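You operate a simulated robot arm through the tools that you are given. There is no shell and no other tool.

The job below is to be done with a simulated robot arm. You get a single attempt, and the scene is never put back.

## Task
Shut the gate, lock it with the pin and run the blue tray up to it.
Fine: stop the rollers when it arrives.
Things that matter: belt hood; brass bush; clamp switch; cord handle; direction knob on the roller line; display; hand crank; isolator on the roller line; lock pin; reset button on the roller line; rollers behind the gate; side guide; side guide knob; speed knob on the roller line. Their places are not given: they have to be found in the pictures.

Only the result counts: the job must be done as asked and must still hold three seconds after the hand-in. Knocking over, shifting, dropping, spilling or breaking anything else fails it.

## Robot
A 7-joint arm with a two-finger gripper, fixed in place. Base frame: the origin is at the foot of the arm, x ahead of it, y to its left, z up; the work surface is at about z = 101.2. Readings come in cm, rad, newtons and seconds.
With the tool pointing down near the work surface it reaches from about 28 to 70 cm from the base axis. Its first joint turns from -1.152 to 1.152 rad. Payload 2.45 kg.
Tool frame: the origin (TCP) lies between the finger pads and is the grasp point; the fingertips stand 2.6 cm ahead of it; z points along the fingers, y is the line along which they close. The gripper opens to 9.6 cm. The gripper's body begins 6.9 cm behind the TCP.
Orientation is that of the tool frame in the base frame, as a unit quaternion [w, x, y, z]. With the fingers straight down and closing along the base's y, the tool's x points along the base's -x, its y along +y and its z along -z.

## Interface
- The arm moves only by the tool arm_command. Its argument "motion" is one flat list of numbers, 6 for each row, row after row: the shift along the tool's x, y, z in cm, then the turn, a rotation vector about the tool's x, y, z in rad. In form: [x, y, z, rx, ry, rz, x, y, z, rx, ry, rz, ...]. A call has 1 to 20 rows; each row shifts and turns the commanded pose from where the row before left it, along the tool's axes as they then stand. "grip" is the closure, from 0 (fully open) to 1 (shut), set as the call begins (left out, the last holds). Rows are played at 5 a second. More than 5 cm and 0.15 rad between two rows, or a gripper value outside its range, and nothing of the call is played. A pose out of reach is approached as far as the arm can. The call stops where the force on the tool passes 50 N (or 10 N more than at its start, if that is more) or the arm is blocked; 0.2 s more then pass. Each finger halts on what it meets, pressing with about 22 N; the grip force reading is that of the motor and also rises with nothing between the fingers. The clock runs only during rows and for 0.2 s after the last one: add rows that do not move to give the fingers time. The reply holds the time, the measured pose of the TCP, the force on the tool along the base axes, the opening and the grip force, in the units named above and with some noise, with the torque about the TCP (base axes, N m) and any sound that the robot's microphone picked up.
- Cameras (640 x 400 px; columns grow to the right, rows downward): "scene" is fixed at [18.18, -40.47, 142.96]; the picture's right is [0.60, -0.80, 0.00], its down [-0.42, -0.31, -0.85] and it looks along [0.68, 0.51, -0.52] (base axes); focal length 217 px, centre (320, 200). "wrist" rides on the gripper at [8.2, 0.3, -9.8] in the tool frame; the picture's right is [-0.04, 1.00, 0.00], its down [-0.73, -0.03, -0.68] and it looks along [-0.68, -0.03, 0.73] (tool axes); focal length 256 px, centre (320, 200).
- capture(camera): a new picture of that camera. No time passes.
- probe_pixels(camera, pixels): for up to 12 pixels [column, row] of the newest picture of that camera ("zoom" is the newest enlarged one), the place [x, y, z] in the base frame of the surface seen there, good to about 0.3 cm. No time passes.
- inspect(camera, box): a new picture of the part [left, top, right, bottom] of that camera's present view, enlarged. No time passes.
- hand_in(): hands the job in; it is judged then, once.

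Open the gripper and draw the arm clear of the work before you hand the job in, unless the task says otherwise.

The tools are called after "Request:" by a JSON object that holds its "name" and its "arguments". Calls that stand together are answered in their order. arm_command: Moves the arm, as the interface text tells. Its arguments: {"type":"object","properties":{"motion":{"type":"array"},"grip":{"type":"number"}},"required":["motion"]} The other tools are called the same way: capture (camera) takes a picture; probe_pixels (camera, pixels) gives the place of the surface under pixels of a picture; inspect (camera, box) takes an enlarged picture of a part of a camera's view; hand_in () hands the job in.

At the start:

```text
time: 0.0
tool_pos: [39.8, -17.62, 130.65]
ee_rot: [0.0, 0.0, 1.0, -0.001]
contact_force: [-0.7, 0.0, -1.1]
ft_torque: [0.01, 0.0, 0.02]
gripper_width: 9.6
grasp_force: 0.1
```

scene: 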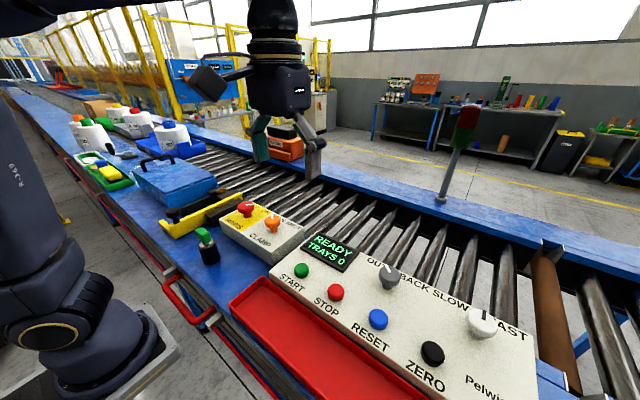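
wrist: 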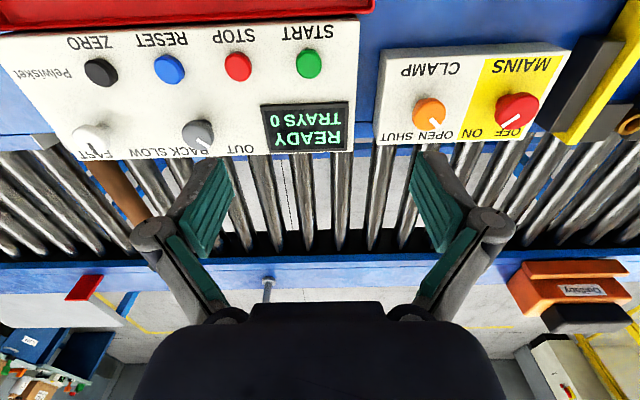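

I start by looking closer at the scene: the panel at right, the yellow gate/guide around (200,215), and the trays at left.

Request:
{"name": "inspect", "arguments": {"camera": "scene", "box": [40, 90, 340, 280]}}

Request:
{"name": "inspect", "arguments": {"camera": "scene", "box": [200, 190, 560, 400]}}

Request:
{"name": "inspect", "arguments": {"camera": "wrist", "box": [320, 0, 640, 200]}}

Request:
{"name": "inspect", "arguments": {"camera": "wrist", "box": [0, 0, 360, 225]}}

```text
2.11 times, centred on (190, 185) of scene
```

zoom: 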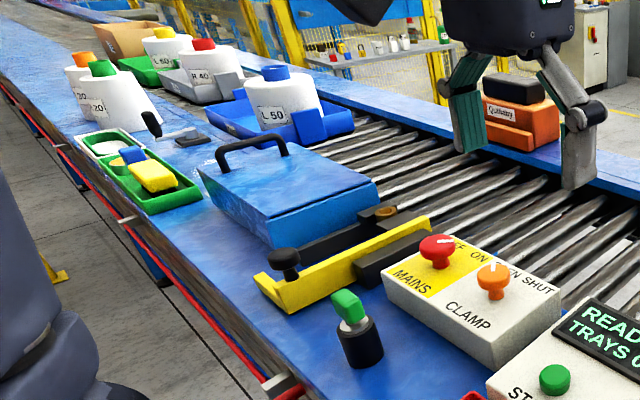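

```text
1.78 times, centred on (380, 295) of scene
```

zoom: 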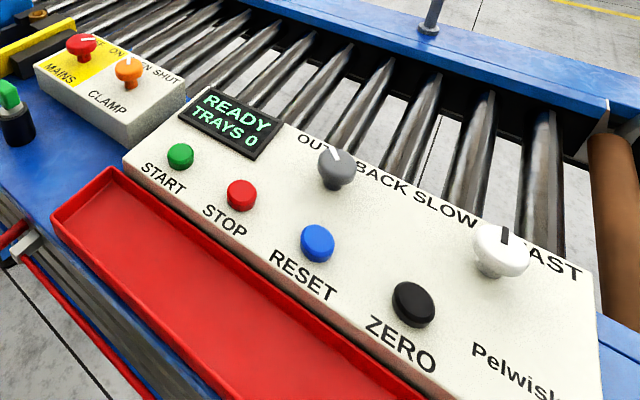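

```text
2.00 times, centred on (480, 100) of wrist
```

zoom: 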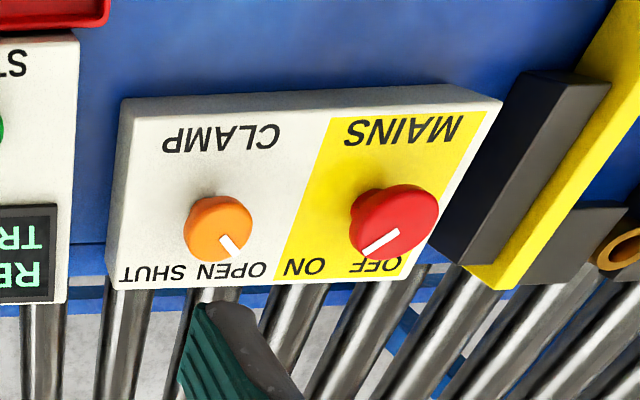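

```text
1.78 times, centred on (180, 112) of wrist
```

zoom: 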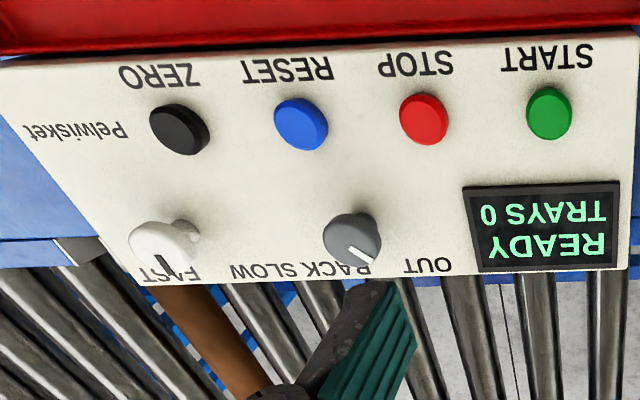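

I now probe places of key items: gate bar, knob, guide blocks, bush, pin, panel controls and the blue tray.

Request:
{"name": "capture", "arguments": {"camera": "scene"}}

Request:
{"name": "probe_pixels", "arguments": {"camera": "scene", "pixels": [[172, 211], [175, 233], [240, 197], [221, 189], [204, 233], [208, 253], [245, 206], [271, 222], [302, 268], [336, 291], [378, 318], [433, 352]]}}

Request:
{"name": "probe_pixels", "arguments": {"camera": "scene", "pixels": [[388, 272], [482, 315], [325, 252], [165, 165], [140, 155], [215, 180], [170, 140], [175, 127], [140, 145], [190, 150], [300, 165], [447, 195]]}}

Request:
{"name": "inspect", "arguments": {"camera": "scene", "box": [120, 160, 280, 260]}}

```text
taken
```

scene: 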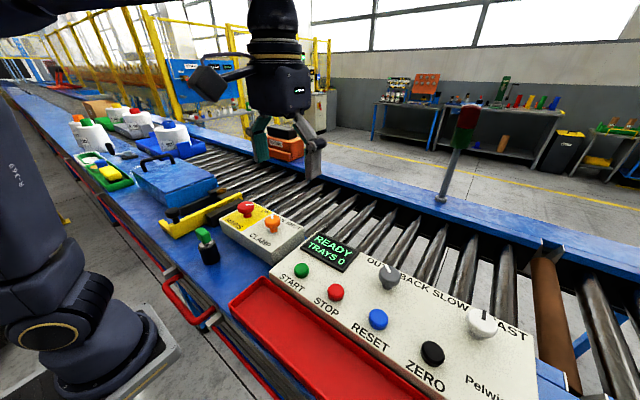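

```text
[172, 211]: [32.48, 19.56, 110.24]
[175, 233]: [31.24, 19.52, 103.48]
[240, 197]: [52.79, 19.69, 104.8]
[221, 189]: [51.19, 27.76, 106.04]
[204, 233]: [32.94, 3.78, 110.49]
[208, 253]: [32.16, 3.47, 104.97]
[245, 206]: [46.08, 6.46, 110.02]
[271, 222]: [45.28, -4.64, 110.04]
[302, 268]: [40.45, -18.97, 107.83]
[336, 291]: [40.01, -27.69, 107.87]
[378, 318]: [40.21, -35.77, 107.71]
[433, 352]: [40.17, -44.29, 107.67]
```

```text
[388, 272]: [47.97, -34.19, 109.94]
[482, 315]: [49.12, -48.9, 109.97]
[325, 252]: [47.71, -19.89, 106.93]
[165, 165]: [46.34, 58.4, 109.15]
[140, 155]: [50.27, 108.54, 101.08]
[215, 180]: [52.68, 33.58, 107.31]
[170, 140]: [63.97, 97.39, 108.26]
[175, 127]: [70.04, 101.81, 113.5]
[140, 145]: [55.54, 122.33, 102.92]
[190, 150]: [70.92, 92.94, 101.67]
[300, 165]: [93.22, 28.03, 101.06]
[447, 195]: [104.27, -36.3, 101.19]
```

```text
4.00 times, centred on (200, 210) of scene
```

zoom: 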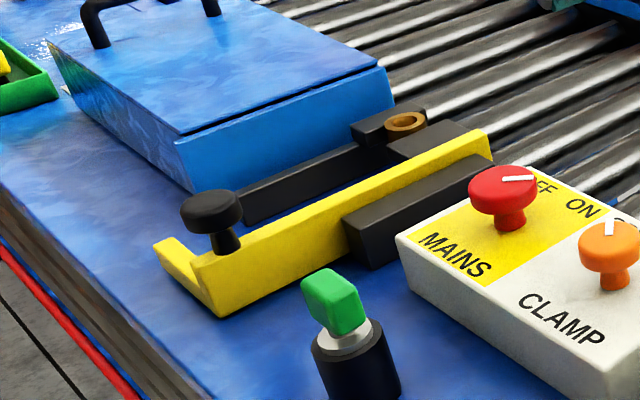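

The yellow L-bar at (200,215) runs along x between black guide blocks, with a knob at its near end; the brass bush is beside it. I move the wrist camera over that region, staying high.

Request:
{"name": "arm_command", "arguments": {"motion": [0, 4.5, 0, 0, 0, 0, 0, 4.5, 0, 0, 0, 0, 0, 4.5, 0, 0, 0, 0, 0, 4.5, 0, 0, 0, 0, 0, 4.5, 0, 0, 0, 0, 0, 4.5, 0, 0, 0, 0, 0, 4.5, 0, 0, 0, 0, 0, 4.5, 0, 0, 0, 0], "grip": 0}}

Request:
{"name": "capture", "arguments": {"camera": "wrist"}}

Request:
{"name": "capture", "arguments": {"camera": "scene"}}

```text
time: 1.8
tool_pos: [39.86, 18.34, 130.88]
ee_rot: [-0.001, 0.001, 1.0, 0.0]
contact_force: [0.2, 0.5, -0.4]
ft_torque: [-0.02, 0.0, -0.02]
gripper_width: 9.61
grasp_force: 0.0
```

```text
taken
```

wrist: 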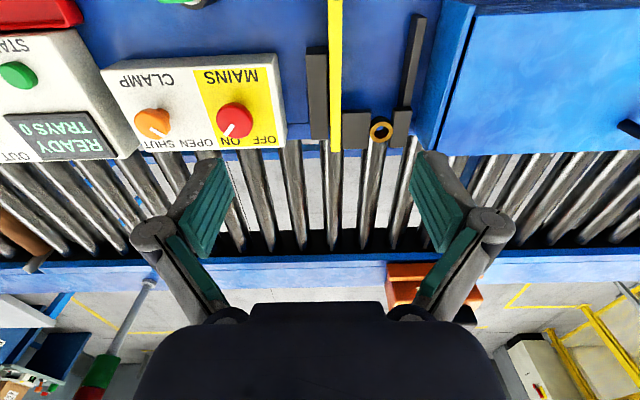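

```text
taken
```

scene: 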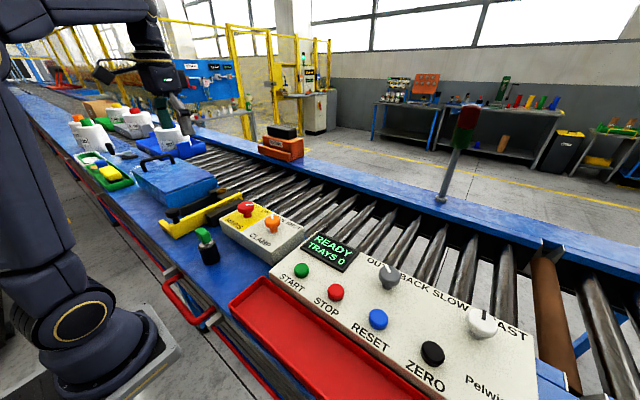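

The wrist view shows the yellow bar at column 335, black guides and the brass bush at (380,130). I zoom there.

Request:
{"name": "inspect", "arguments": {"camera": "wrist", "box": [260, 0, 480, 200]}}

Request:
{"name": "inspect", "arguments": {"camera": "scene", "box": [60, 80, 220, 180]}}

Request:
{"name": "inspect", "arguments": {"camera": "scene", "box": [230, 120, 330, 180]}}

Request:
{"name": "inspect", "arguments": {"camera": "scene", "box": [140, 250, 300, 350]}}

```text
2.00 times, centred on (370, 100) of wrist
```

zoom: 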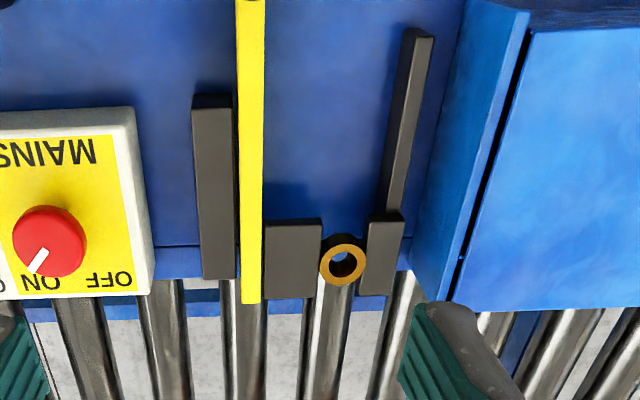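

```text
4.00 times, centred on (140, 130) of scene
```

zoom: 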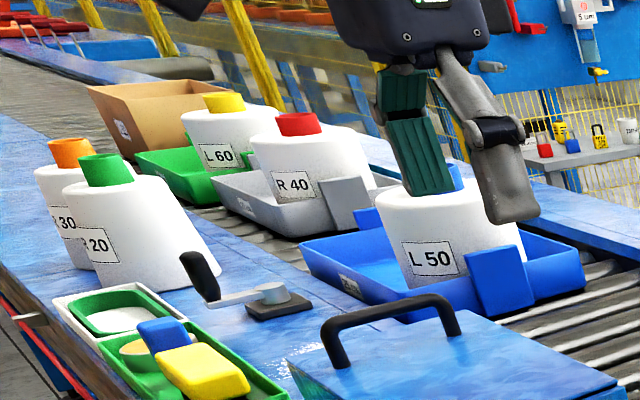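

```text
6.40 times, centred on (280, 150) of scene
```

zoom: 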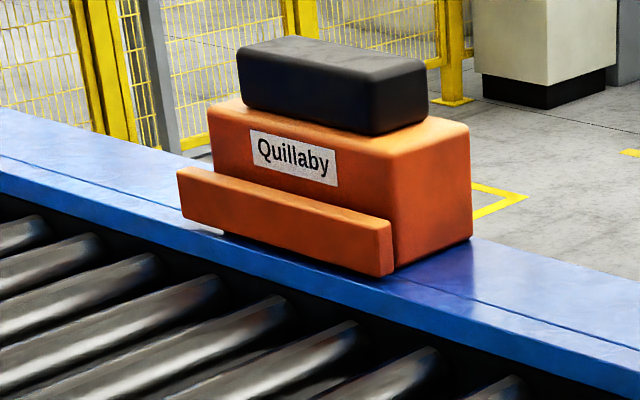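

```text
4.00 times, centred on (220, 300) of scene
```

zoom: 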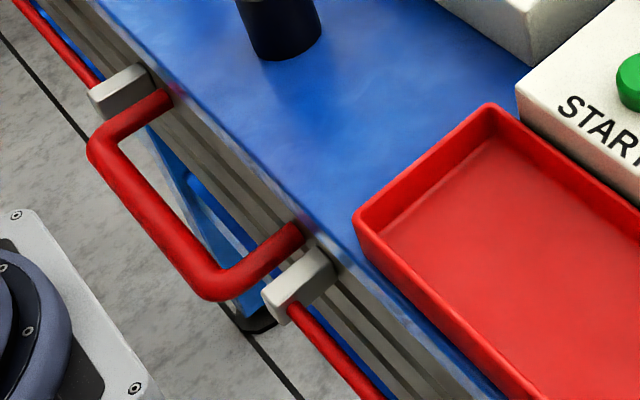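

I need to see the near end of the bar with its knob and the pin in its holder, so I draw back in x by about 9 cm.

Request:
{"name": "arm_command", "arguments": {"motion": [3, -1.0, 0, 0, 0, 0, 3, -1.0, 0, 0, 0, 0, 3, -1.0, 0, 0, 0, 0]}}

Request:
{"name": "capture", "arguments": {"camera": "wrist"}}

Request:
{"name": "inspect", "arguments": {"camera": "wrist", "box": [220, 0, 480, 162]}}

```text
time: 2.6
tool_pos: [31.01, 15.49, 130.84]
ee_rot: [0.0, 0.0, 1.0, 0.0]
contact_force: [-0.8, 0.3, 0.8]
ft_torque: [0.04, -0.01, -0.01]
gripper_width: 9.58
grasp_force: 0.1
```

```text
taken
```

wrist: 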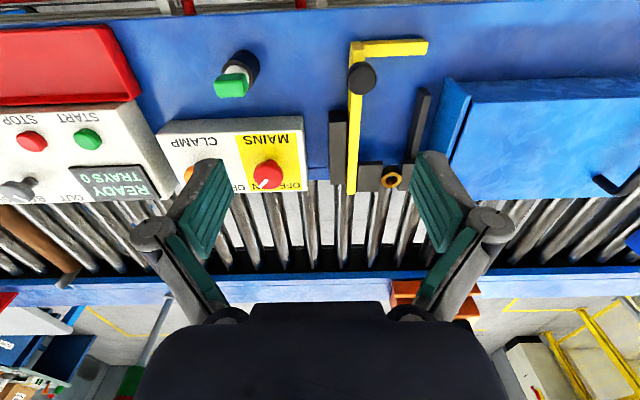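

```text
2.46 times, centred on (350, 81) of wrist
```

zoom: 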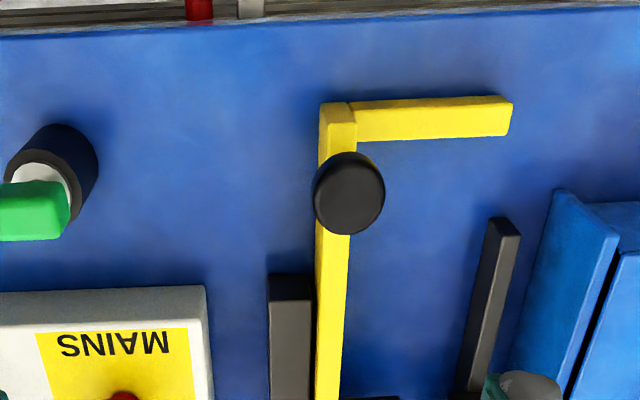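

The bar is an L: long arm along x with the knob on it and a cross foot toward +y. I probe heights of the foot, bar, blocks and bush on the zoom picture, and the pin.

Request:
{"name": "probe_pixels", "arguments": {"camera": "zoom", "pixels": [[337, 120], [370, 110], [430, 108], [500, 104], [430, 130], [500, 125], [349, 190], [335, 280], [290, 290], [503, 228], [480, 300], [30, 205]]}}

Request:
{"name": "probe_pixels", "arguments": {"camera": "wrist", "pixels": [[342, 115], [342, 160], [354, 150], [370, 168], [370, 182], [391, 180], [385, 184], [408, 167], [408, 180], [352, 188], [418, 120], [240, 68]]}}

```text
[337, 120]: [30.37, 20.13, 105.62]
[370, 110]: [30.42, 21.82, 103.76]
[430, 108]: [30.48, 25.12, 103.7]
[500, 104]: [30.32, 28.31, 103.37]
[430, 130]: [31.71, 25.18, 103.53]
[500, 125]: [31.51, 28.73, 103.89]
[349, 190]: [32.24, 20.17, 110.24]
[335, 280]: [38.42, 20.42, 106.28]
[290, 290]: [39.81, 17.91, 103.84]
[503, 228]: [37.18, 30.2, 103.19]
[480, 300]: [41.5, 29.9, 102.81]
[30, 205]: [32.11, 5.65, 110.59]
```

```text
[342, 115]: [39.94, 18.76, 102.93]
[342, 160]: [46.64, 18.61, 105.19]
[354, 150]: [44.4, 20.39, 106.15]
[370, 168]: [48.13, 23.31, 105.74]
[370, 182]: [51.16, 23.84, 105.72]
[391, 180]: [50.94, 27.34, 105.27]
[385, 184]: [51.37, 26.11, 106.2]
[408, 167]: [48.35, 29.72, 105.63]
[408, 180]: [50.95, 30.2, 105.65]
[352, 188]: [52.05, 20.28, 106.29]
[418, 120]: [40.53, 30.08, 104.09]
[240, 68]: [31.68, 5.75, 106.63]
```

Bar top is z≈106.2, foot top z≈103.7 (y 20.5–29), the bush sits near (51,27,106) between two blocks. Before acting I want to see the rest of the line, so I turn the tool to look toward +y.

Request:
{"name": "arm_command", "arguments": {"motion": [-2, 0, 0, 0, 0, -0.14, -2, 0, 0, 0, 0, -0.14, -2, 0, 0, 0, 0, -0.14, -2, 0, 0, 0, 0, -0.14, 0, 0, 0, 0, 0, -0.14, 0, 0, 0, 0, 0, -0.14, 0, 0, 0, 0, 0, -0.14]}}

Request:
{"name": "capture", "arguments": {"camera": "wrist"}}

```text
time: 4.2
tool_pos: [38.51, 17.0, 130.81]
ee_rot: [0.0, -0.472, 0.882, -0.001]
contact_force: [0.0, 0.1, -0.9]
ft_torque: [0.01, 0.01, 0.01]
gripper_width: 9.62
grasp_force: 0.0
```

```text
taken
```

wrist: 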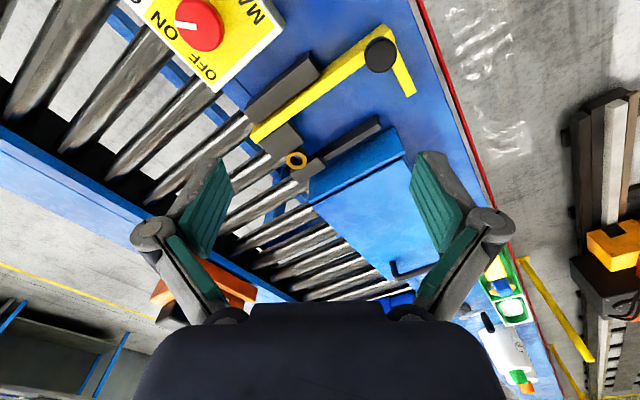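

Request:
{"name": "inspect", "arguments": {"camera": "wrist", "box": [220, 10, 460, 200]}}

Request:
{"name": "inspect", "arguments": {"camera": "wrist", "box": [250, 120, 350, 220]}}

```text
2.11 times, centred on (340, 105) of wrist
```

zoom: 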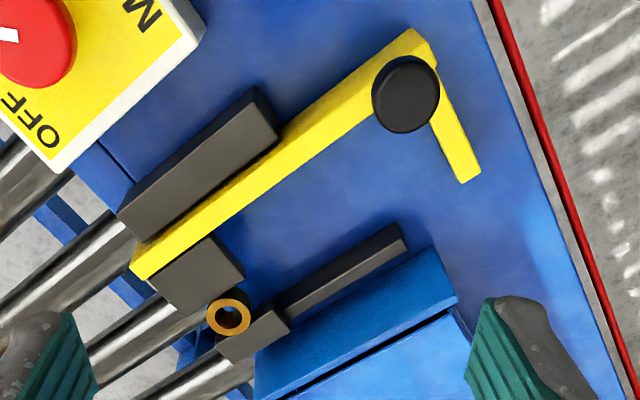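

```text
4.00 times, centred on (300, 170) of wrist
```

zoom: 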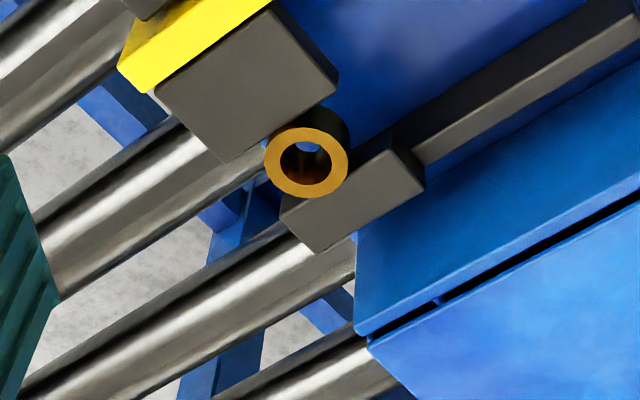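

The bush is an open tube held between the blocks. Now I look at the trays and whatever stands beside the rollers further up, from the scene camera, and probe the tray extents.

Request:
{"name": "inspect", "arguments": {"camera": "scene", "box": [130, 110, 250, 185]}}

Request:
{"name": "probe_pixels", "arguments": {"camera": "zoom", "pixels": [[45, 215], [130, 250], [230, 245], [330, 190], [240, 160], [40, 150], [150, 130], [280, 300], [420, 350], [60, 340], [560, 190], [420, 150]]}}

Request:
{"name": "inspect", "arguments": {"camera": "scene", "box": [0, 60, 160, 160]}}

Request:
{"name": "inspect", "arguments": {"camera": "scene", "box": [400, 80, 640, 400]}}

```text
5.33 times, centred on (190, 148) of scene
```

zoom: 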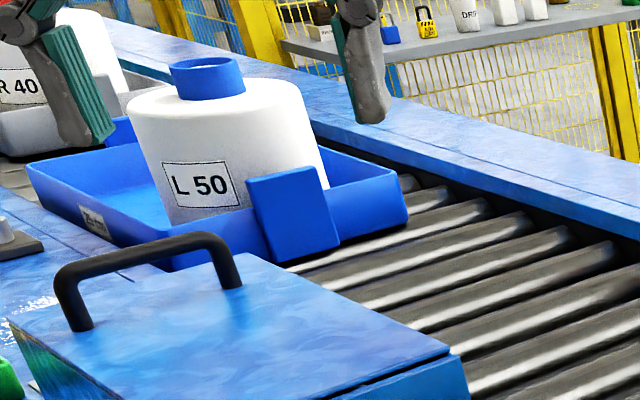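

```text
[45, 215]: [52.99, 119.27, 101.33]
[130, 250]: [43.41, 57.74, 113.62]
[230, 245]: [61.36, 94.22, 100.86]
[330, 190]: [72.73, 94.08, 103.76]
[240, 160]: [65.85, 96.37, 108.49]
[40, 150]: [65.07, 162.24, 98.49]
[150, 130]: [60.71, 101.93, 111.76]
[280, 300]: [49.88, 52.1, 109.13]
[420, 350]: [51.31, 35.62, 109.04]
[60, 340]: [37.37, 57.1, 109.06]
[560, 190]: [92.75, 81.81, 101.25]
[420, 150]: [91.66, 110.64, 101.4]
```

```text
4.00 times, centred on (80, 110) of scene
```

zoom: 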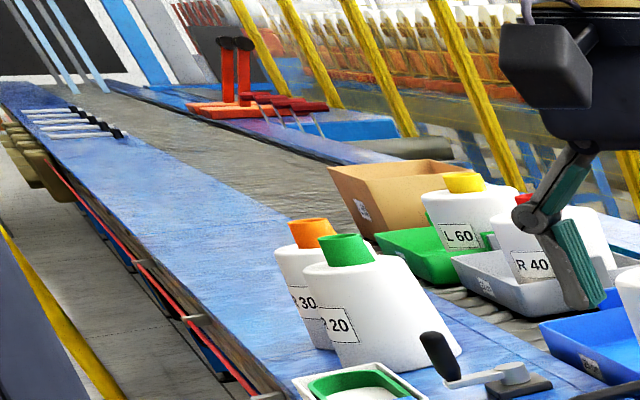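

```text
1.25 times, centred on (520, 240) of scene
```

zoom: 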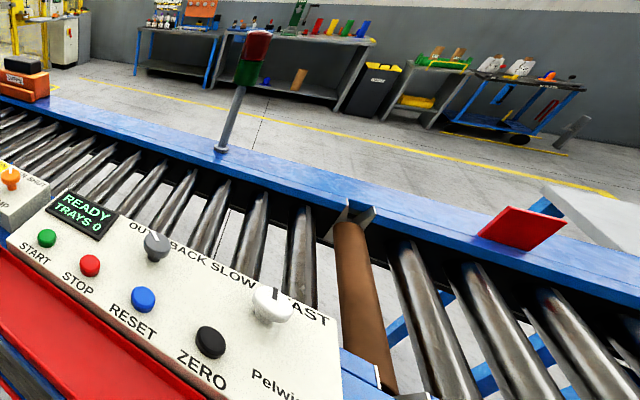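

The blue tray (front edge y≈92) is nearest to the gate, grey and green trays behind it. I turn the tool back and go above the gate knob at about (32.3,20.2,110) for a closer look.

Request:
{"name": "arm_command", "arguments": {"motion": [0, 0, 0, 0, 0, 0.14, 0, 0, 0, 0, 0, 0.14, 0, 0, 0, 0, 0, 0.14, 0, 0, 0, 0, 0, 0.14, 0, 0, 0, 0, 0, 0.14, 0, 0, 0, 0, 0, 0.14, 0, 0, 0, 0, 0, 0.14, 2.0, 1.0, 2.5, 0, 0, 0, 2.0, 1.1, 2.5, 0, 0, 0, 2.2, 1.1, 2.5, 0, 0, 0], "grip": 0.35}}

Request:
{"name": "capture", "arguments": {"camera": "wrist"}}

Request:
{"name": "inspect", "arguments": {"camera": "wrist", "box": [160, 0, 480, 200]}}

```text
time: 6.4
tool_pos: [32.36, 20.31, 123.33]
ee_rot: [-0.001, -0.001, 1.0, 0.001]
contact_force: [0.5, 0.0, 0.7]
ft_torque: [-0.03, 0.03, -0.01]
gripper_width: 6.21
grasp_force: 0.1
```

```text
taken
```

wrist: 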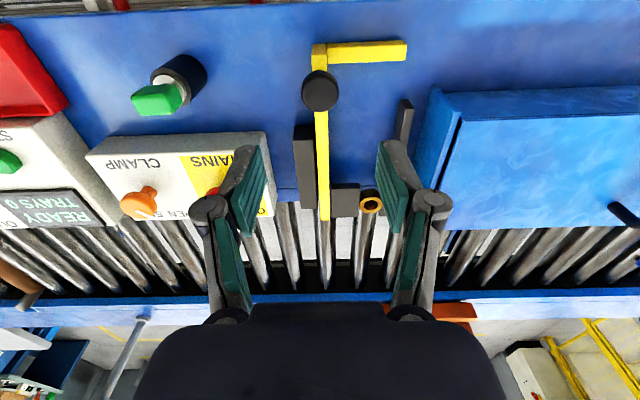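

```text
2.00 times, centred on (320, 100) of wrist
```

zoom: 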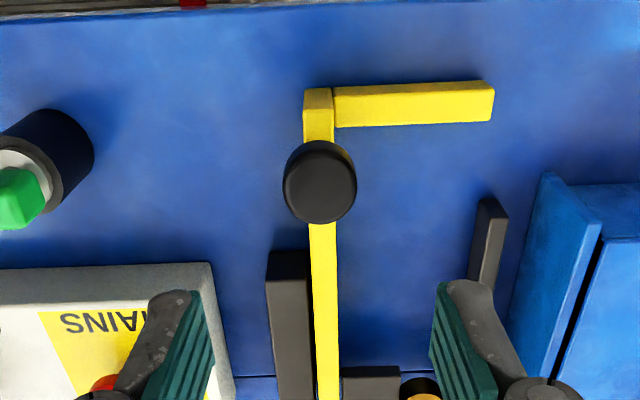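

Knob in view at wrist (320,92); I probe its edges and the pin handle/holder for accurate places.

Request:
{"name": "probe_pixels", "arguments": {"camera": "zoom", "pixels": [[320, 180], [290, 185], [350, 185], [320, 150], [320, 212], [15, 195], [35, 160], [75, 150], [40, 205], [318, 100], [400, 105], [480, 102]]}}

Request:
{"name": "probe_pixels", "arguments": {"camera": "wrist", "pixels": [[156, 98], [135, 96], [175, 95], [160, 87], [150, 112], [170, 84], [190, 62], [205, 80], [152, 70], [345, 195], [370, 196], [362, 204]]}}

Request:
{"name": "inspect", "arguments": {"camera": "wrist", "box": [100, 30, 260, 130]}}

```text
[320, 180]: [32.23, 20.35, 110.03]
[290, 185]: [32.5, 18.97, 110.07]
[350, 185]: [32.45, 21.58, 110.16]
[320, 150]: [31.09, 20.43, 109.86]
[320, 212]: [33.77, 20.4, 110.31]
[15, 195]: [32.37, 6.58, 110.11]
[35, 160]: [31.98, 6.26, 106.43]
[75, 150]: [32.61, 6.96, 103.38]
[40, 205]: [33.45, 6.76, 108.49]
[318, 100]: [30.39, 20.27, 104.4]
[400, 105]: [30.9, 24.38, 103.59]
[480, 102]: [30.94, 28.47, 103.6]
```

```text
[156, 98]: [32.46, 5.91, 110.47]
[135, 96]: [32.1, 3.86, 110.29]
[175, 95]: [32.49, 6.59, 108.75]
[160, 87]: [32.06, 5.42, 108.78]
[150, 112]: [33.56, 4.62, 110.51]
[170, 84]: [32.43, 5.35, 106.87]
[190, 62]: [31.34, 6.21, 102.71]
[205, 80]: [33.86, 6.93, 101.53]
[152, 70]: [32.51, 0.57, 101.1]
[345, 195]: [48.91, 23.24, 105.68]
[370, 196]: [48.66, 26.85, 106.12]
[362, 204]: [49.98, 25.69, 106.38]
```

```text
4.00 times, centred on (180, 80) of wrist
```

zoom: 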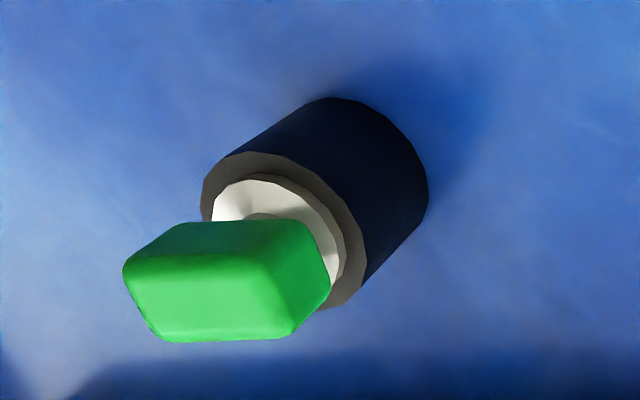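

Knob centre ≈(32.4,20.3), top 110.1, diameter ≈2.7 cm, right under the TCP. I go straight down 13.5 cm and then close on the knob.

Request:
{"name": "arm_command", "arguments": {"motion": [0, 0, 4.5, 0, 0, 0, 0, 0, 4.5, 0, 0, 0, 0, 0, 3.0, 0, 0, 0, 0, 0, 1.6, 0, 0, 0, 0, 0, 0, 0, 0, 0]}}

Request:
{"name": "arm_command", "arguments": {"motion": [0, 0, 0, 0, 0, 0, 0, 0, 0, 0, 0, 0, 0, 0, 0, 0, 0, 0, 0, 0, 0, 0, 0, 0], "grip": 1}}

Request:
{"name": "capture", "arguments": {"camera": "wrist"}}

```text
time: 7.6
tool_pos: [32.41, 20.14, 109.61]
ee_rot: [0.0, -0.001, 1.0, 0.0]
contact_force: [0.0, -0.3, 0.6]
ft_torque: [0.01, 0.03, -0.01]
gripper_width: 6.24
grasp_force: 0.0
```

```text
time: 8.6
tool_pos: [32.39, 20.24, 109.64]
ee_rot: [0.0, 0.0, 1.0, 0.001]
contact_force: [-0.1, 9.4, -2.8]
ft_torque: [0.15, -0.05, 0.07]
gripper_width: 3.24
grasp_force: 44.8
```

```text
taken
```

wrist: 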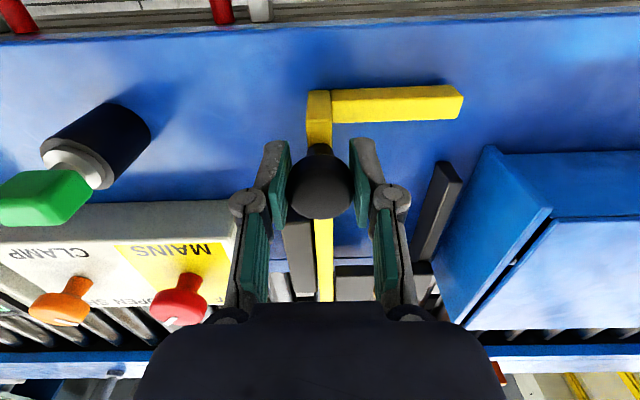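

The knob is gripped (opening 3.24). Now I push the gate along +x in small steps, watching the force.

Request:
{"name": "arm_command", "arguments": {"motion": [-1, 0.1, 0, 0, 0, 0, -1, 0, 0, 0, 0, 0, -1, 0, 0, 0, 0, 0, -1, 0, 0, 0, 0, 0, -1, 0, 0, 0, 0, 0]}}

Request:
{"name": "capture", "arguments": {"camera": "wrist"}}

```text
time: 9.8
tool_pos: [37.43, 20.24, 109.69]
ee_rot: [0.0, 0.001, 1.0, 0.0]
contact_force: [-2.3, 2.1, 3.0]
ft_torque: [-0.05, 0.73, 0.03]
gripper_width: 3.21
grasp_force: 44.6
```

```text
taken
```

wrist: 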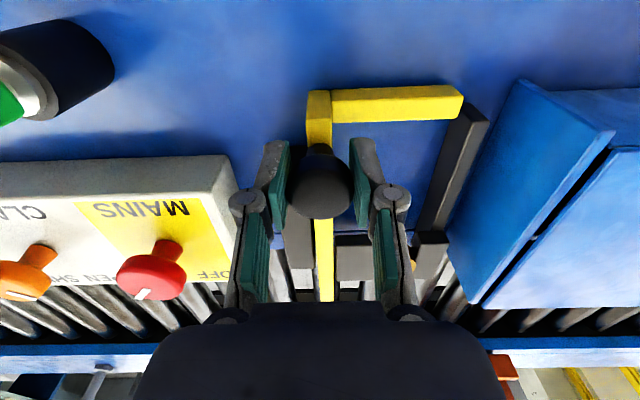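

The gate moves along smoothly with small force; the foot still looks level with the guide end. I keep pushing.

Request:
{"name": "arm_command", "arguments": {"motion": [-1, 0, 0, 0, 0, 0, -1, 0, 0, 0, 0, 0, -1, 0, 0, 0, 0, 0, -1, 0, 0, 0, 0, 0, -1, 0, 0, 0, 0, 0, -1, 0, 0, 0, 0, 0, -1, 0, 0, 0, 0, 0, -1, 0, 0, 0, 0, 0]}}

Request:
{"name": "capture", "arguments": {"camera": "wrist"}}

Request:
{"name": "capture", "arguments": {"camera": "scene"}}

```text
time: 11.6
tool_pos: [45.42, 20.28, 109.55]
ee_rot: [0.0, 0.001, 1.0, 0.0]
contact_force: [-1.1, -3.3, 8.6]
ft_torque: [-0.14, 0.0, 0.02]
gripper_width: 3.23
grasp_force: 45.4
```

```text
taken
```

wrist: 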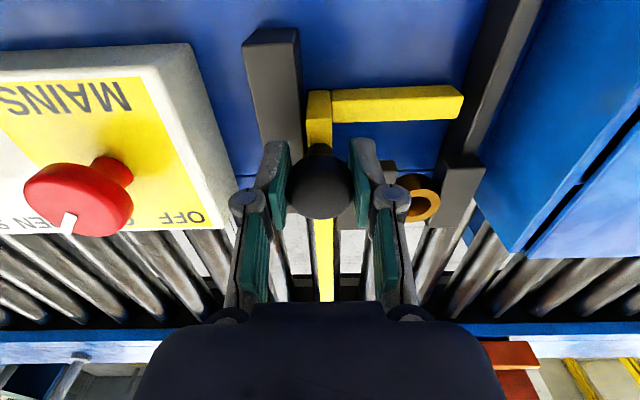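

```text
taken
```

scene: 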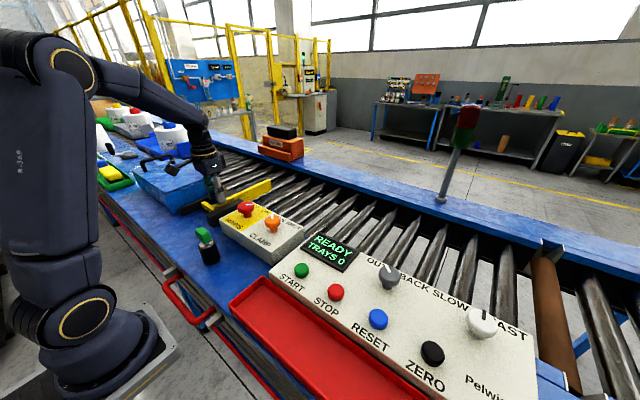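

Gate bar now crosses part of the rollers; foot at about x≈44, approaching the bush blocks. I continue with 0.5–1 cm steps, watching for the stop.

Request:
{"name": "arm_command", "arguments": {"motion": [-1, 0, 0, 0, 0, 0, -0.7, 0, 0, 0, 0, 0, -0.5, 0, 0, 0, 0, 0, -0.5, 0, 0, 0, 0, 0, -0.5, 0, 0, 0, 0, 0, -0.5, 0, 0, 0, 0, 0, -0.5, 0, 0, 0, 0, 0, -0.5, 0, 0, 0, 0, 0]}}

Request:
{"name": "capture", "arguments": {"camera": "wrist"}}

Request:
{"name": "inspect", "arguments": {"camera": "scene", "box": [140, 140, 300, 240]}}

```text
time: 13.4
tool_pos: [50.22, 20.32, 109.59]
ee_rot: [0.0, 0.0, 1.0, -0.001]
contact_force: [-2.4, -13.2, 14.7]
ft_torque: [-0.24, -0.2, -0.12]
gripper_width: 3.28
grasp_force: 44.8
```

```text
taken
```

wrist: 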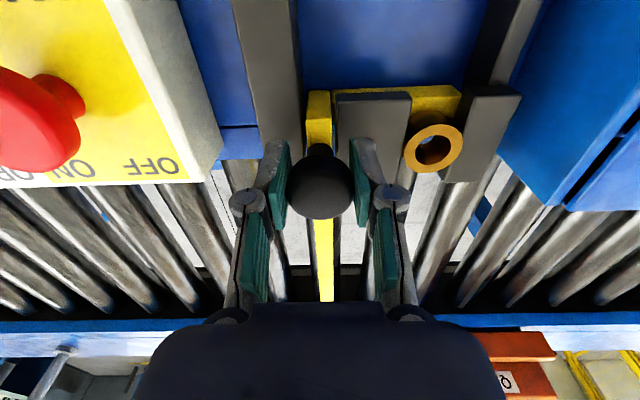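

```text
4.00 times, centred on (220, 190) of scene
```

zoom: 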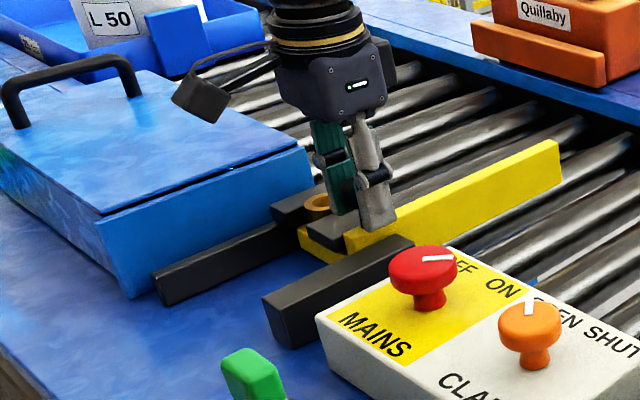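

The foot is sliding under the black bridge blocks toward the bush. I ease the side/vertical load slightly and push on to the stop.

Request:
{"name": "arm_command", "arguments": {"motion": [-0.3, -0.08, -0.08, 0, 0, 0, -0.3, 0, 0, 0, 0, 0, -0.3, 0, 0, 0, 0, 0, -0.3, 0, 0, 0, 0, 0]}}

Request:
{"name": "capture", "arguments": {"camera": "wrist"}}

```text
time: 14.4
tool_pos: [51.24, 20.08, 109.58]
ee_rot: [-0.002, 0.0, 1.0, 0.0]
contact_force: [-2.4, -3.3, 0.2]
ft_torque: [0.22, -0.62, -0.05]
gripper_width: 3.28
grasp_force: 44.7
```

```text
taken
```

wrist: 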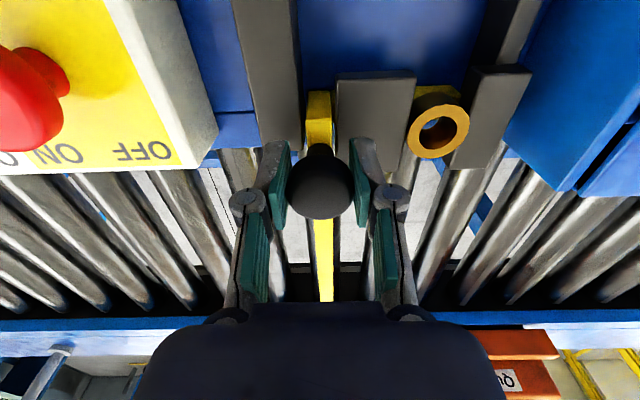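

Request:
{"name": "arm_command", "arguments": {"motion": [-0.3, 0, 0, 0, 0, 0, -0.3, 0, 0, 0, 0, 0, -0.3, 0, 0, 0, 0, 0, -0.3, 0, 0, 0, 0, 0]}}

Request:
{"name": "inspect", "arguments": {"camera": "wrist", "box": [280, 40, 540, 200]}}

```text
time: 15.4
tool_pos: [52.36, 20.31, 109.5]
ee_rot: [-0.001, -0.001, 1.0, 0.001]
contact_force: [-3.2, 5.2, -10.0]
ft_torque: [0.01, 0.2, 0.11]
gripper_width: 3.25
grasp_force: 45.1
```

```text
2.46 times, centred on (410, 120) of wrist
```

zoom: 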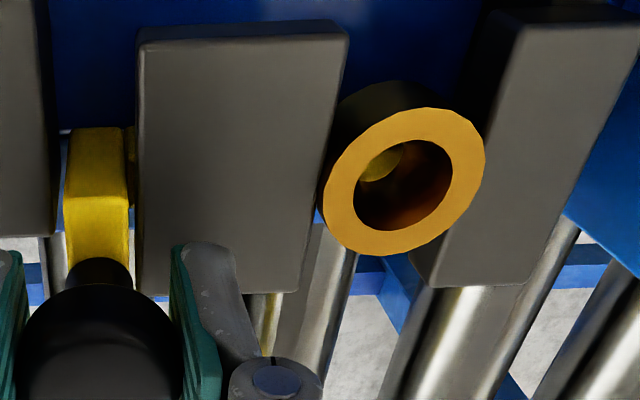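

Yellow is visible inside the bush, so the foot is passing under it; friction is only ~3 N. I continue gently until a stop is felt.

Request:
{"name": "arm_command", "arguments": {"motion": [-0.25, 0, -0.08, 0, 0, 0, -0.25, 0, 0, 0, 0, 0, -0.25, 0, 0, 0, 0, 0, -0.25, 0, 0, 0, 0, 0]}}

Request:
{"name": "inspect", "arguments": {"camera": "wrist", "box": [280, 40, 540, 200]}}

```text
time: 16.4
tool_pos: [53.47, 20.18, 109.59]
ee_rot: [-0.001, 0.001, 1.0, 0.0]
contact_force: [-2.7, 7.2, -23.4]
ft_torque: [0.14, 0.15, -0.01]
gripper_width: 3.24
grasp_force: 45.3
```

```text
2.46 times, centred on (410, 120) of wrist
```

zoom: 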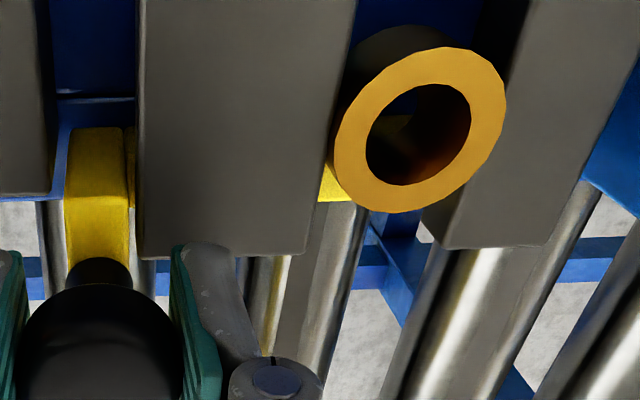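

Foot now passes out on the +x side of the bush (yellow at zoom (330,185)). I correct the vertical load and go on in small steps.

Request:
{"name": "arm_command", "arguments": {"motion": [-0.25, 0, 0.08, 0, 0, 0, -0.25, 0, 0.04, 0, 0, 0, -0.25, 0, 0, 0, 0, 0, -0.25, 0, 0, 0, 0, 0]}}

Request:
{"name": "inspect", "arguments": {"camera": "wrist", "box": [280, 20, 540, 180]}}

```text
time: 17.4
tool_pos: [54.34, 20.18, 109.64]
ee_rot: [0.0, 0.0, 1.0, 0.0]
contact_force: [-10.9, 6.3, -12.9]
ft_torque: [0.14, -0.51, -0.12]
gripper_width: 3.25
grasp_force: 44.3
```

```text
2.46 times, centred on (410, 100) of wrist
```

zoom: 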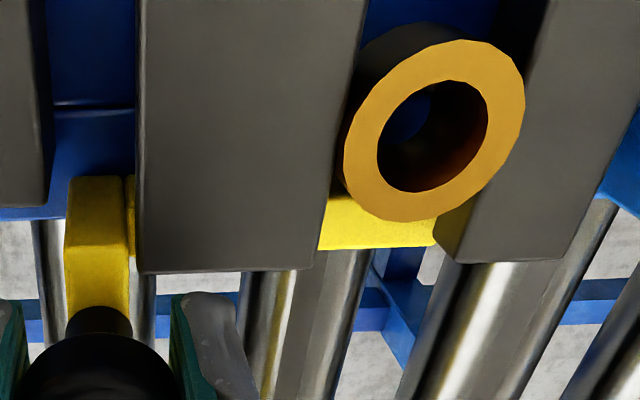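

The x force rose to −11 N, perhaps the stop. I push a little more to confirm.

Request:
{"name": "arm_command", "arguments": {"motion": [-0.15, 0, 0.05, 0, 0, 0, -0.15, 0, 0, 0, 0, 0, -0.15, 0, 0, 0, 0, 0]}}

Request:
{"name": "inspect", "arguments": {"camera": "wrist", "box": [280, 20, 540, 180]}}

Request:
{"name": "inspect", "arguments": {"camera": "scene", "box": [180, 130, 340, 230]}}

```text
time: 18.2
tool_pos: [54.43, 20.21, 109.65]
ee_rot: [-0.005, -0.002, 1.0, 0.0]
contact_force: [-39.1, 1.3, 7.0]
ft_torque: [0.0, 0.37, 0.04]
gripper_width: 3.25
grasp_force: 45.2
```

```text
2.46 times, centred on (410, 100) of wrist
```

zoom: 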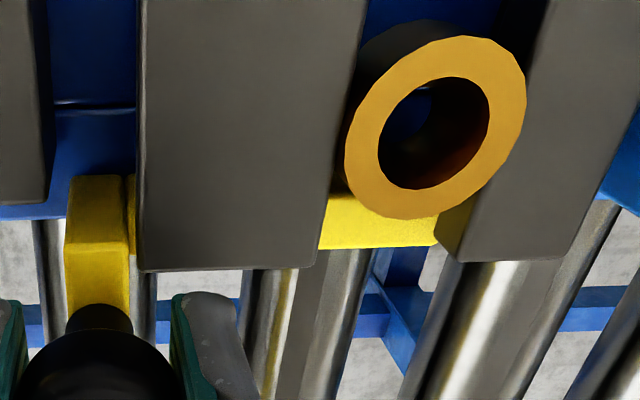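

```text
4.00 times, centred on (260, 180) of scene
```

zoom: 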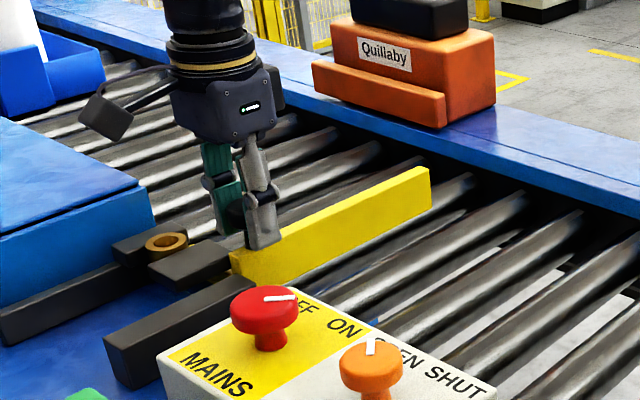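

The stop is reached: 39 N at x=54.43 with the foot fully past the bush. I relax the push slightly, open the fingers and rise.

Request:
{"name": "arm_command", "arguments": {"motion": [0.15, 0, 0, 0, 0, 0, 0.15, 0, 0, 0, 0, 0]}}

Request:
{"name": "arm_command", "arguments": {"motion": [0, 0, 0, 0, 0, 0, 0, 0, 0, 0, 0, 0, 0, 0, 0, 0, 0, 0, 0, 0, 0, 0, 0, 0], "grip": 0.35}}

Request:
{"name": "arm_command", "arguments": {"motion": [0, 0, -2, 0, 0, 0, 0, 0, -3, 0, 0, 0, 0, 0, -4, 0, 0, 0, 3, 0, -4, 0, 0, 0, 3, 1, 0, 0, 0, 0, 3, 1, 0, 0, 0, 0, 3, 1, 0, 0, 0, 0]}}

Request:
{"name": "capture", "arguments": {"camera": "wrist"}}

Request:
{"name": "capture", "arguments": {"camera": "scene"}}

```text
time: 18.8
tool_pos: [54.5, 20.3, 109.56]
ee_rot: [-0.001, 0.0, 1.0, -0.001]
contact_force: [-23.8, 3.5, 4.7]
ft_torque: [0.02, 1.13, 0.05]
gripper_width: 3.23
grasp_force: 45.4
```

```text
time: 19.8
tool_pos: [54.56, 20.37, 109.59]
ee_rot: [0.0, 0.0, 1.0, 0.0]
contact_force: [-0.6, -1.1, 0.3]
ft_torque: [0.0, 0.01, -0.02]
gripper_width: 6.23
grasp_force: 0.1
```

```text
time: 21.4
tool_pos: [42.61, 23.13, 122.48]
ee_rot: [0.001, 0.001, 1.0, 0.001]
contact_force: [-0.3, -0.1, -0.7]
ft_torque: [-0.01, -0.01, -0.03]
gripper_width: 6.26
grasp_force: 0.0
```

```text
taken
```

wrist: 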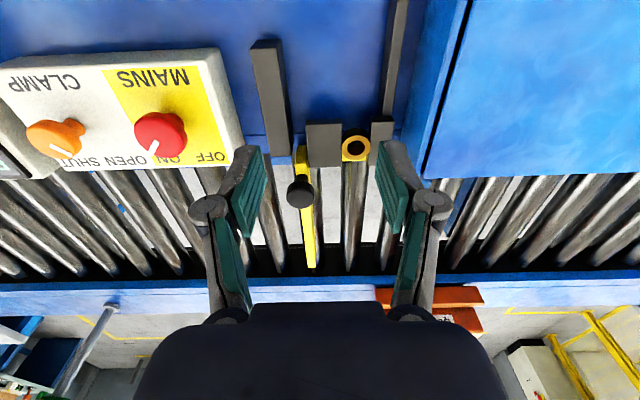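

```text
taken
```

scene: 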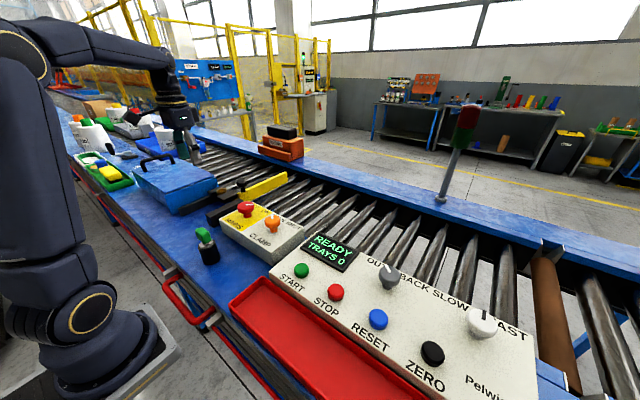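

Gate shut. I zoom onto the bush at wrist (356,148) and probe the ring's rim for its centre.

Request:
{"name": "inspect", "arguments": {"camera": "wrist", "box": [316, 120, 396, 170]}}

Request:
{"name": "probe_pixels", "arguments": {"camera": "wrist", "pixels": [[356, 136], [356, 159], [344, 148], [369, 148], [300, 190], [320, 130], [324, 155], [380, 130], [382, 160], [310, 250], [302, 152], [356, 148]]}}

```text
8.00 times, centred on (356, 145) of wrist
```

zoom: 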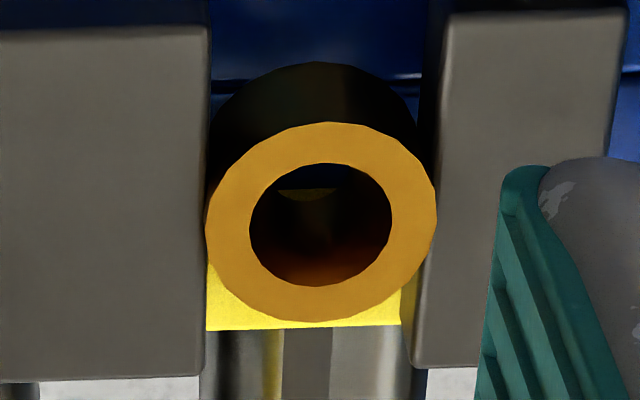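

```text
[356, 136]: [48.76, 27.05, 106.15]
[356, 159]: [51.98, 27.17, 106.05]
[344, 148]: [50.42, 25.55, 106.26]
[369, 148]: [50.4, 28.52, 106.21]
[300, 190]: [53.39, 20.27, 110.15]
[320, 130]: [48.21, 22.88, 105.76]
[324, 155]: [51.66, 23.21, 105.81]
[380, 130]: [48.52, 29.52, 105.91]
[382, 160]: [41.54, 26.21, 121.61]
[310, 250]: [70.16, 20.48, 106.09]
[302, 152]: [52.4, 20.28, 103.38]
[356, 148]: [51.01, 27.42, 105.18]
```

Ring centre is about (50.4,27.0,106.2), outer ⌀≈3.1, hole ⌀≈1.9 cm. I refine with zoom probes, then move above the pin.

Request:
{"name": "probe_pixels", "arguments": {"camera": "zoom", "pixels": [[228, 222], [414, 222], [321, 143], [321, 304], [255, 165], [387, 165], [255, 280], [387, 280], [300, 320], [300, 195], [100, 200], [520, 100]]}}

Request:
{"name": "arm_command", "arguments": {"motion": [2.5, -3, -0.5, 0, 0, 0, 2.5, -3, 0, 0, 0, 0, 2.5, -3, 0, 0, 0, 0, 2.5, -3, 0, 0, 0, 0, 0, -3, 0, 0, 0, 0, 0, -2.9, 0, 0, 0, 0], "grip": 0}}

Request:
{"name": "capture", "arguments": {"camera": "wrist"}}

```text
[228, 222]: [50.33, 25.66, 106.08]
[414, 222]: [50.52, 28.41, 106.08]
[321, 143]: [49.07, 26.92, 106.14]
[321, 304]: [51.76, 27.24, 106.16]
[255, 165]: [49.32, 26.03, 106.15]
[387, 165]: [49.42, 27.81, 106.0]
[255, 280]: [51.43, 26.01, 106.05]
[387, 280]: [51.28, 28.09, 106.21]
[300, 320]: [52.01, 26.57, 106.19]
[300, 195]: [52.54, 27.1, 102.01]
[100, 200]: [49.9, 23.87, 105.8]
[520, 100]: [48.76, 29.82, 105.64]
```

```text
time: 22.8
tool_pos: [32.75, 5.24, 123.06]
ee_rot: [-0.001, -0.001, 1.0, 0.0]
contact_force: [-0.2, -0.2, -0.2]
ft_torque: [0.0, 0.0, 0.0]
gripper_width: 9.63
grasp_force: 0.1
```

```text
taken
```

wrist: 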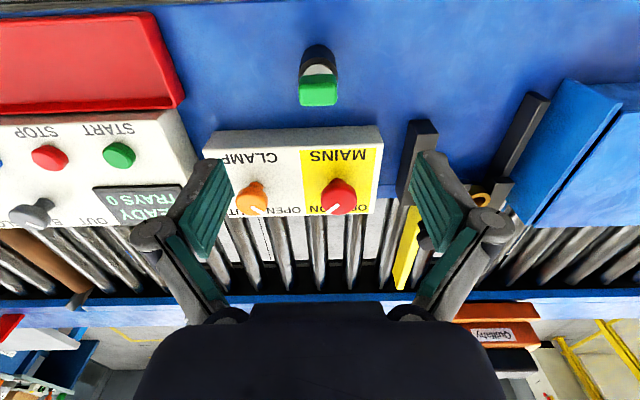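

Bush centre (50.4, 27.05, 106.1). The pin handle is under the hand now at wrist (318,88); I zoom and probe it.

Request:
{"name": "inspect", "arguments": {"camera": "wrist", "box": [278, 40, 358, 115]}}

Request:
{"name": "probe_pixels", "arguments": {"camera": "wrist", "pixels": [[318, 96], [301, 95], [336, 95], [318, 87], [318, 104], [318, 70], [318, 50], [303, 60], [335, 60], [318, 82], [302, 103], [335, 103]]}}

Request:
{"name": "inspect", "arguments": {"camera": "scene", "box": [165, 215, 245, 275]}}

```text
5.33 times, centred on (318, 78) of wrist
```

zoom: 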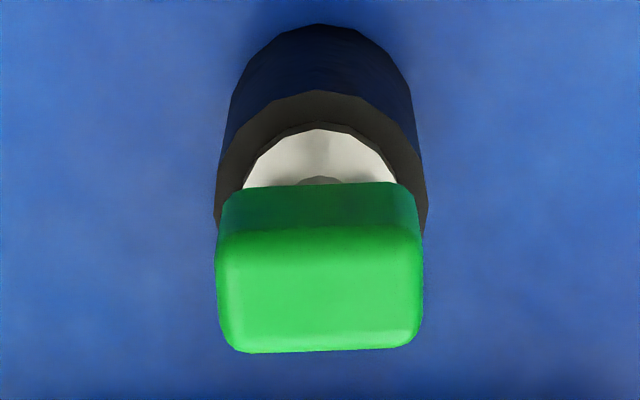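

```text
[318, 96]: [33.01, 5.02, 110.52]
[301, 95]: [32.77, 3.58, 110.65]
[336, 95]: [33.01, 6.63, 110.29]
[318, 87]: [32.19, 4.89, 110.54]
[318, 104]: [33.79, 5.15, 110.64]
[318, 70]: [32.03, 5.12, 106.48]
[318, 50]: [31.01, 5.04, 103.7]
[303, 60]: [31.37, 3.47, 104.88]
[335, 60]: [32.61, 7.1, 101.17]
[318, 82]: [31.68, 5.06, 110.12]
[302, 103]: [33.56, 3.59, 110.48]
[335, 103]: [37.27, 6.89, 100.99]
```

```text
6.67 times, centred on (205, 245) of scene
```

zoom: 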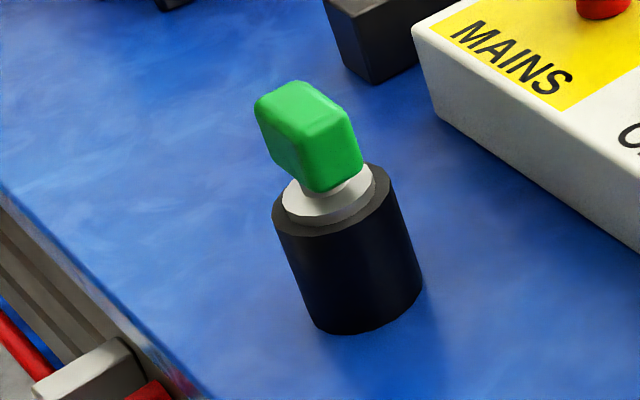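

Handle spans x 31.7–33.9, y 3.55–6.6, top z 110.55, so centre (32.8,5.07). I descend to z≈109.8 with the fingers open across y and then grip.

Request:
{"name": "arm_command", "arguments": {"motion": [0, -0.17, 4.5, 0, 0, 0, -0.05, 0, 4.5, 0, 0, 0, 0, 0, 3.0, 0, 0, 0, 0, 0, 1.3, 0, 0, 0, 0, 0, 0, 0, 0, 0]}}

Request:
{"name": "arm_command", "arguments": {"motion": [0, 0, 0, 0, 0, 0, 0, 0, 0, 0, 0, 0, 0, 0, 0, 0, 0, 0, 0, 0, 0, 0, 0, 0, 0, 0, 0, 0, 0, 0], "grip": 1}}

Request:
{"name": "capture", "arguments": {"camera": "wrist"}}

```text
time: 24.0
tool_pos: [32.79, 5.01, 109.7]
ee_rot: [0.0, 0.0, 1.0, 0.0]
contact_force: [0.0, 0.0, 0.9]
ft_torque: [0.0, -0.02, 0.01]
gripper_width: 9.59
grasp_force: 0.1
```

```text
time: 25.2
tool_pos: [32.69, 5.15, 109.78]
ee_rot: [0.0, 0.0, 1.0, 0.001]
contact_force: [-0.6, -0.8, 1.4]
ft_torque: [0.0, 0.01, 0.04]
gripper_width: 3.27
grasp_force: 22.5
```

```text
taken
```

wrist: 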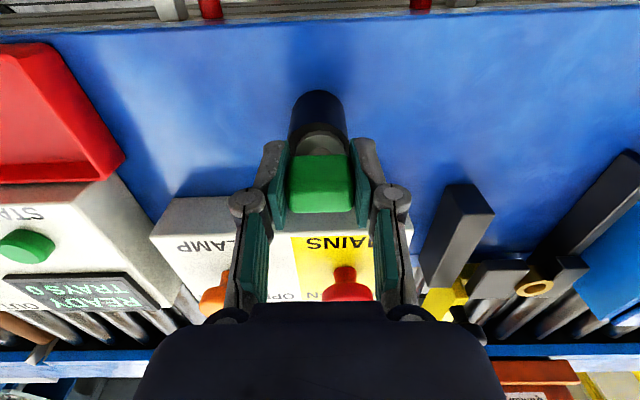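

The handle is held (opening 3.27, forces near zero). I lift straight up about 10 cm slowly.

Request:
{"name": "arm_command", "arguments": {"motion": [0, 0, -1, 0, 0, 0, 0, 0, -1, 0, 0, 0, 0, 0, -1.5, 0, 0, 0, 0, 0, -1.5, 0, 0, 0, 0, 0, -2, 0, 0, 0, 0, 0, -2, 0, 0, 0, 0, 0, -2, 0, 0, 0]}}

Request:
{"name": "capture", "arguments": {"camera": "wrist"}}

Request:
{"name": "inspect", "arguments": {"camera": "scene", "box": [140, 160, 300, 270]}}

```text
time: 26.8
tool_pos: [32.63, 5.18, 120.9]
ee_rot: [-0.001, 0.001, 1.0, -0.001]
contact_force: [0.0, -0.4, -0.7]
ft_torque: [-0.01, -0.02, 0.02]
gripper_width: 3.29
grasp_force: 21.8
```

```text
taken
```

wrist: 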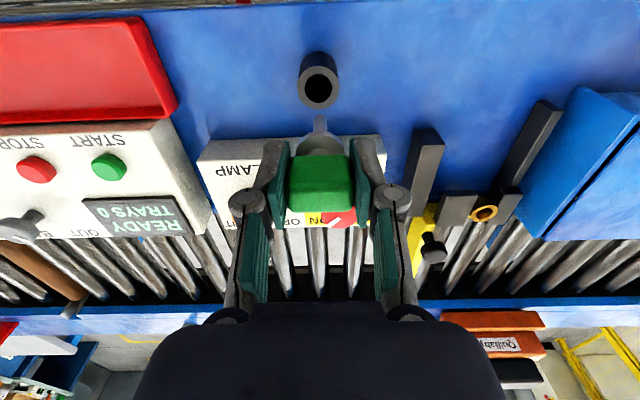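

```text
3.64 times, centred on (220, 215) of scene
```

zoom: 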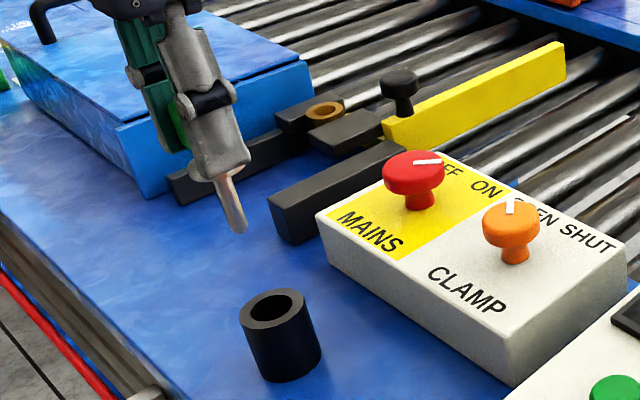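

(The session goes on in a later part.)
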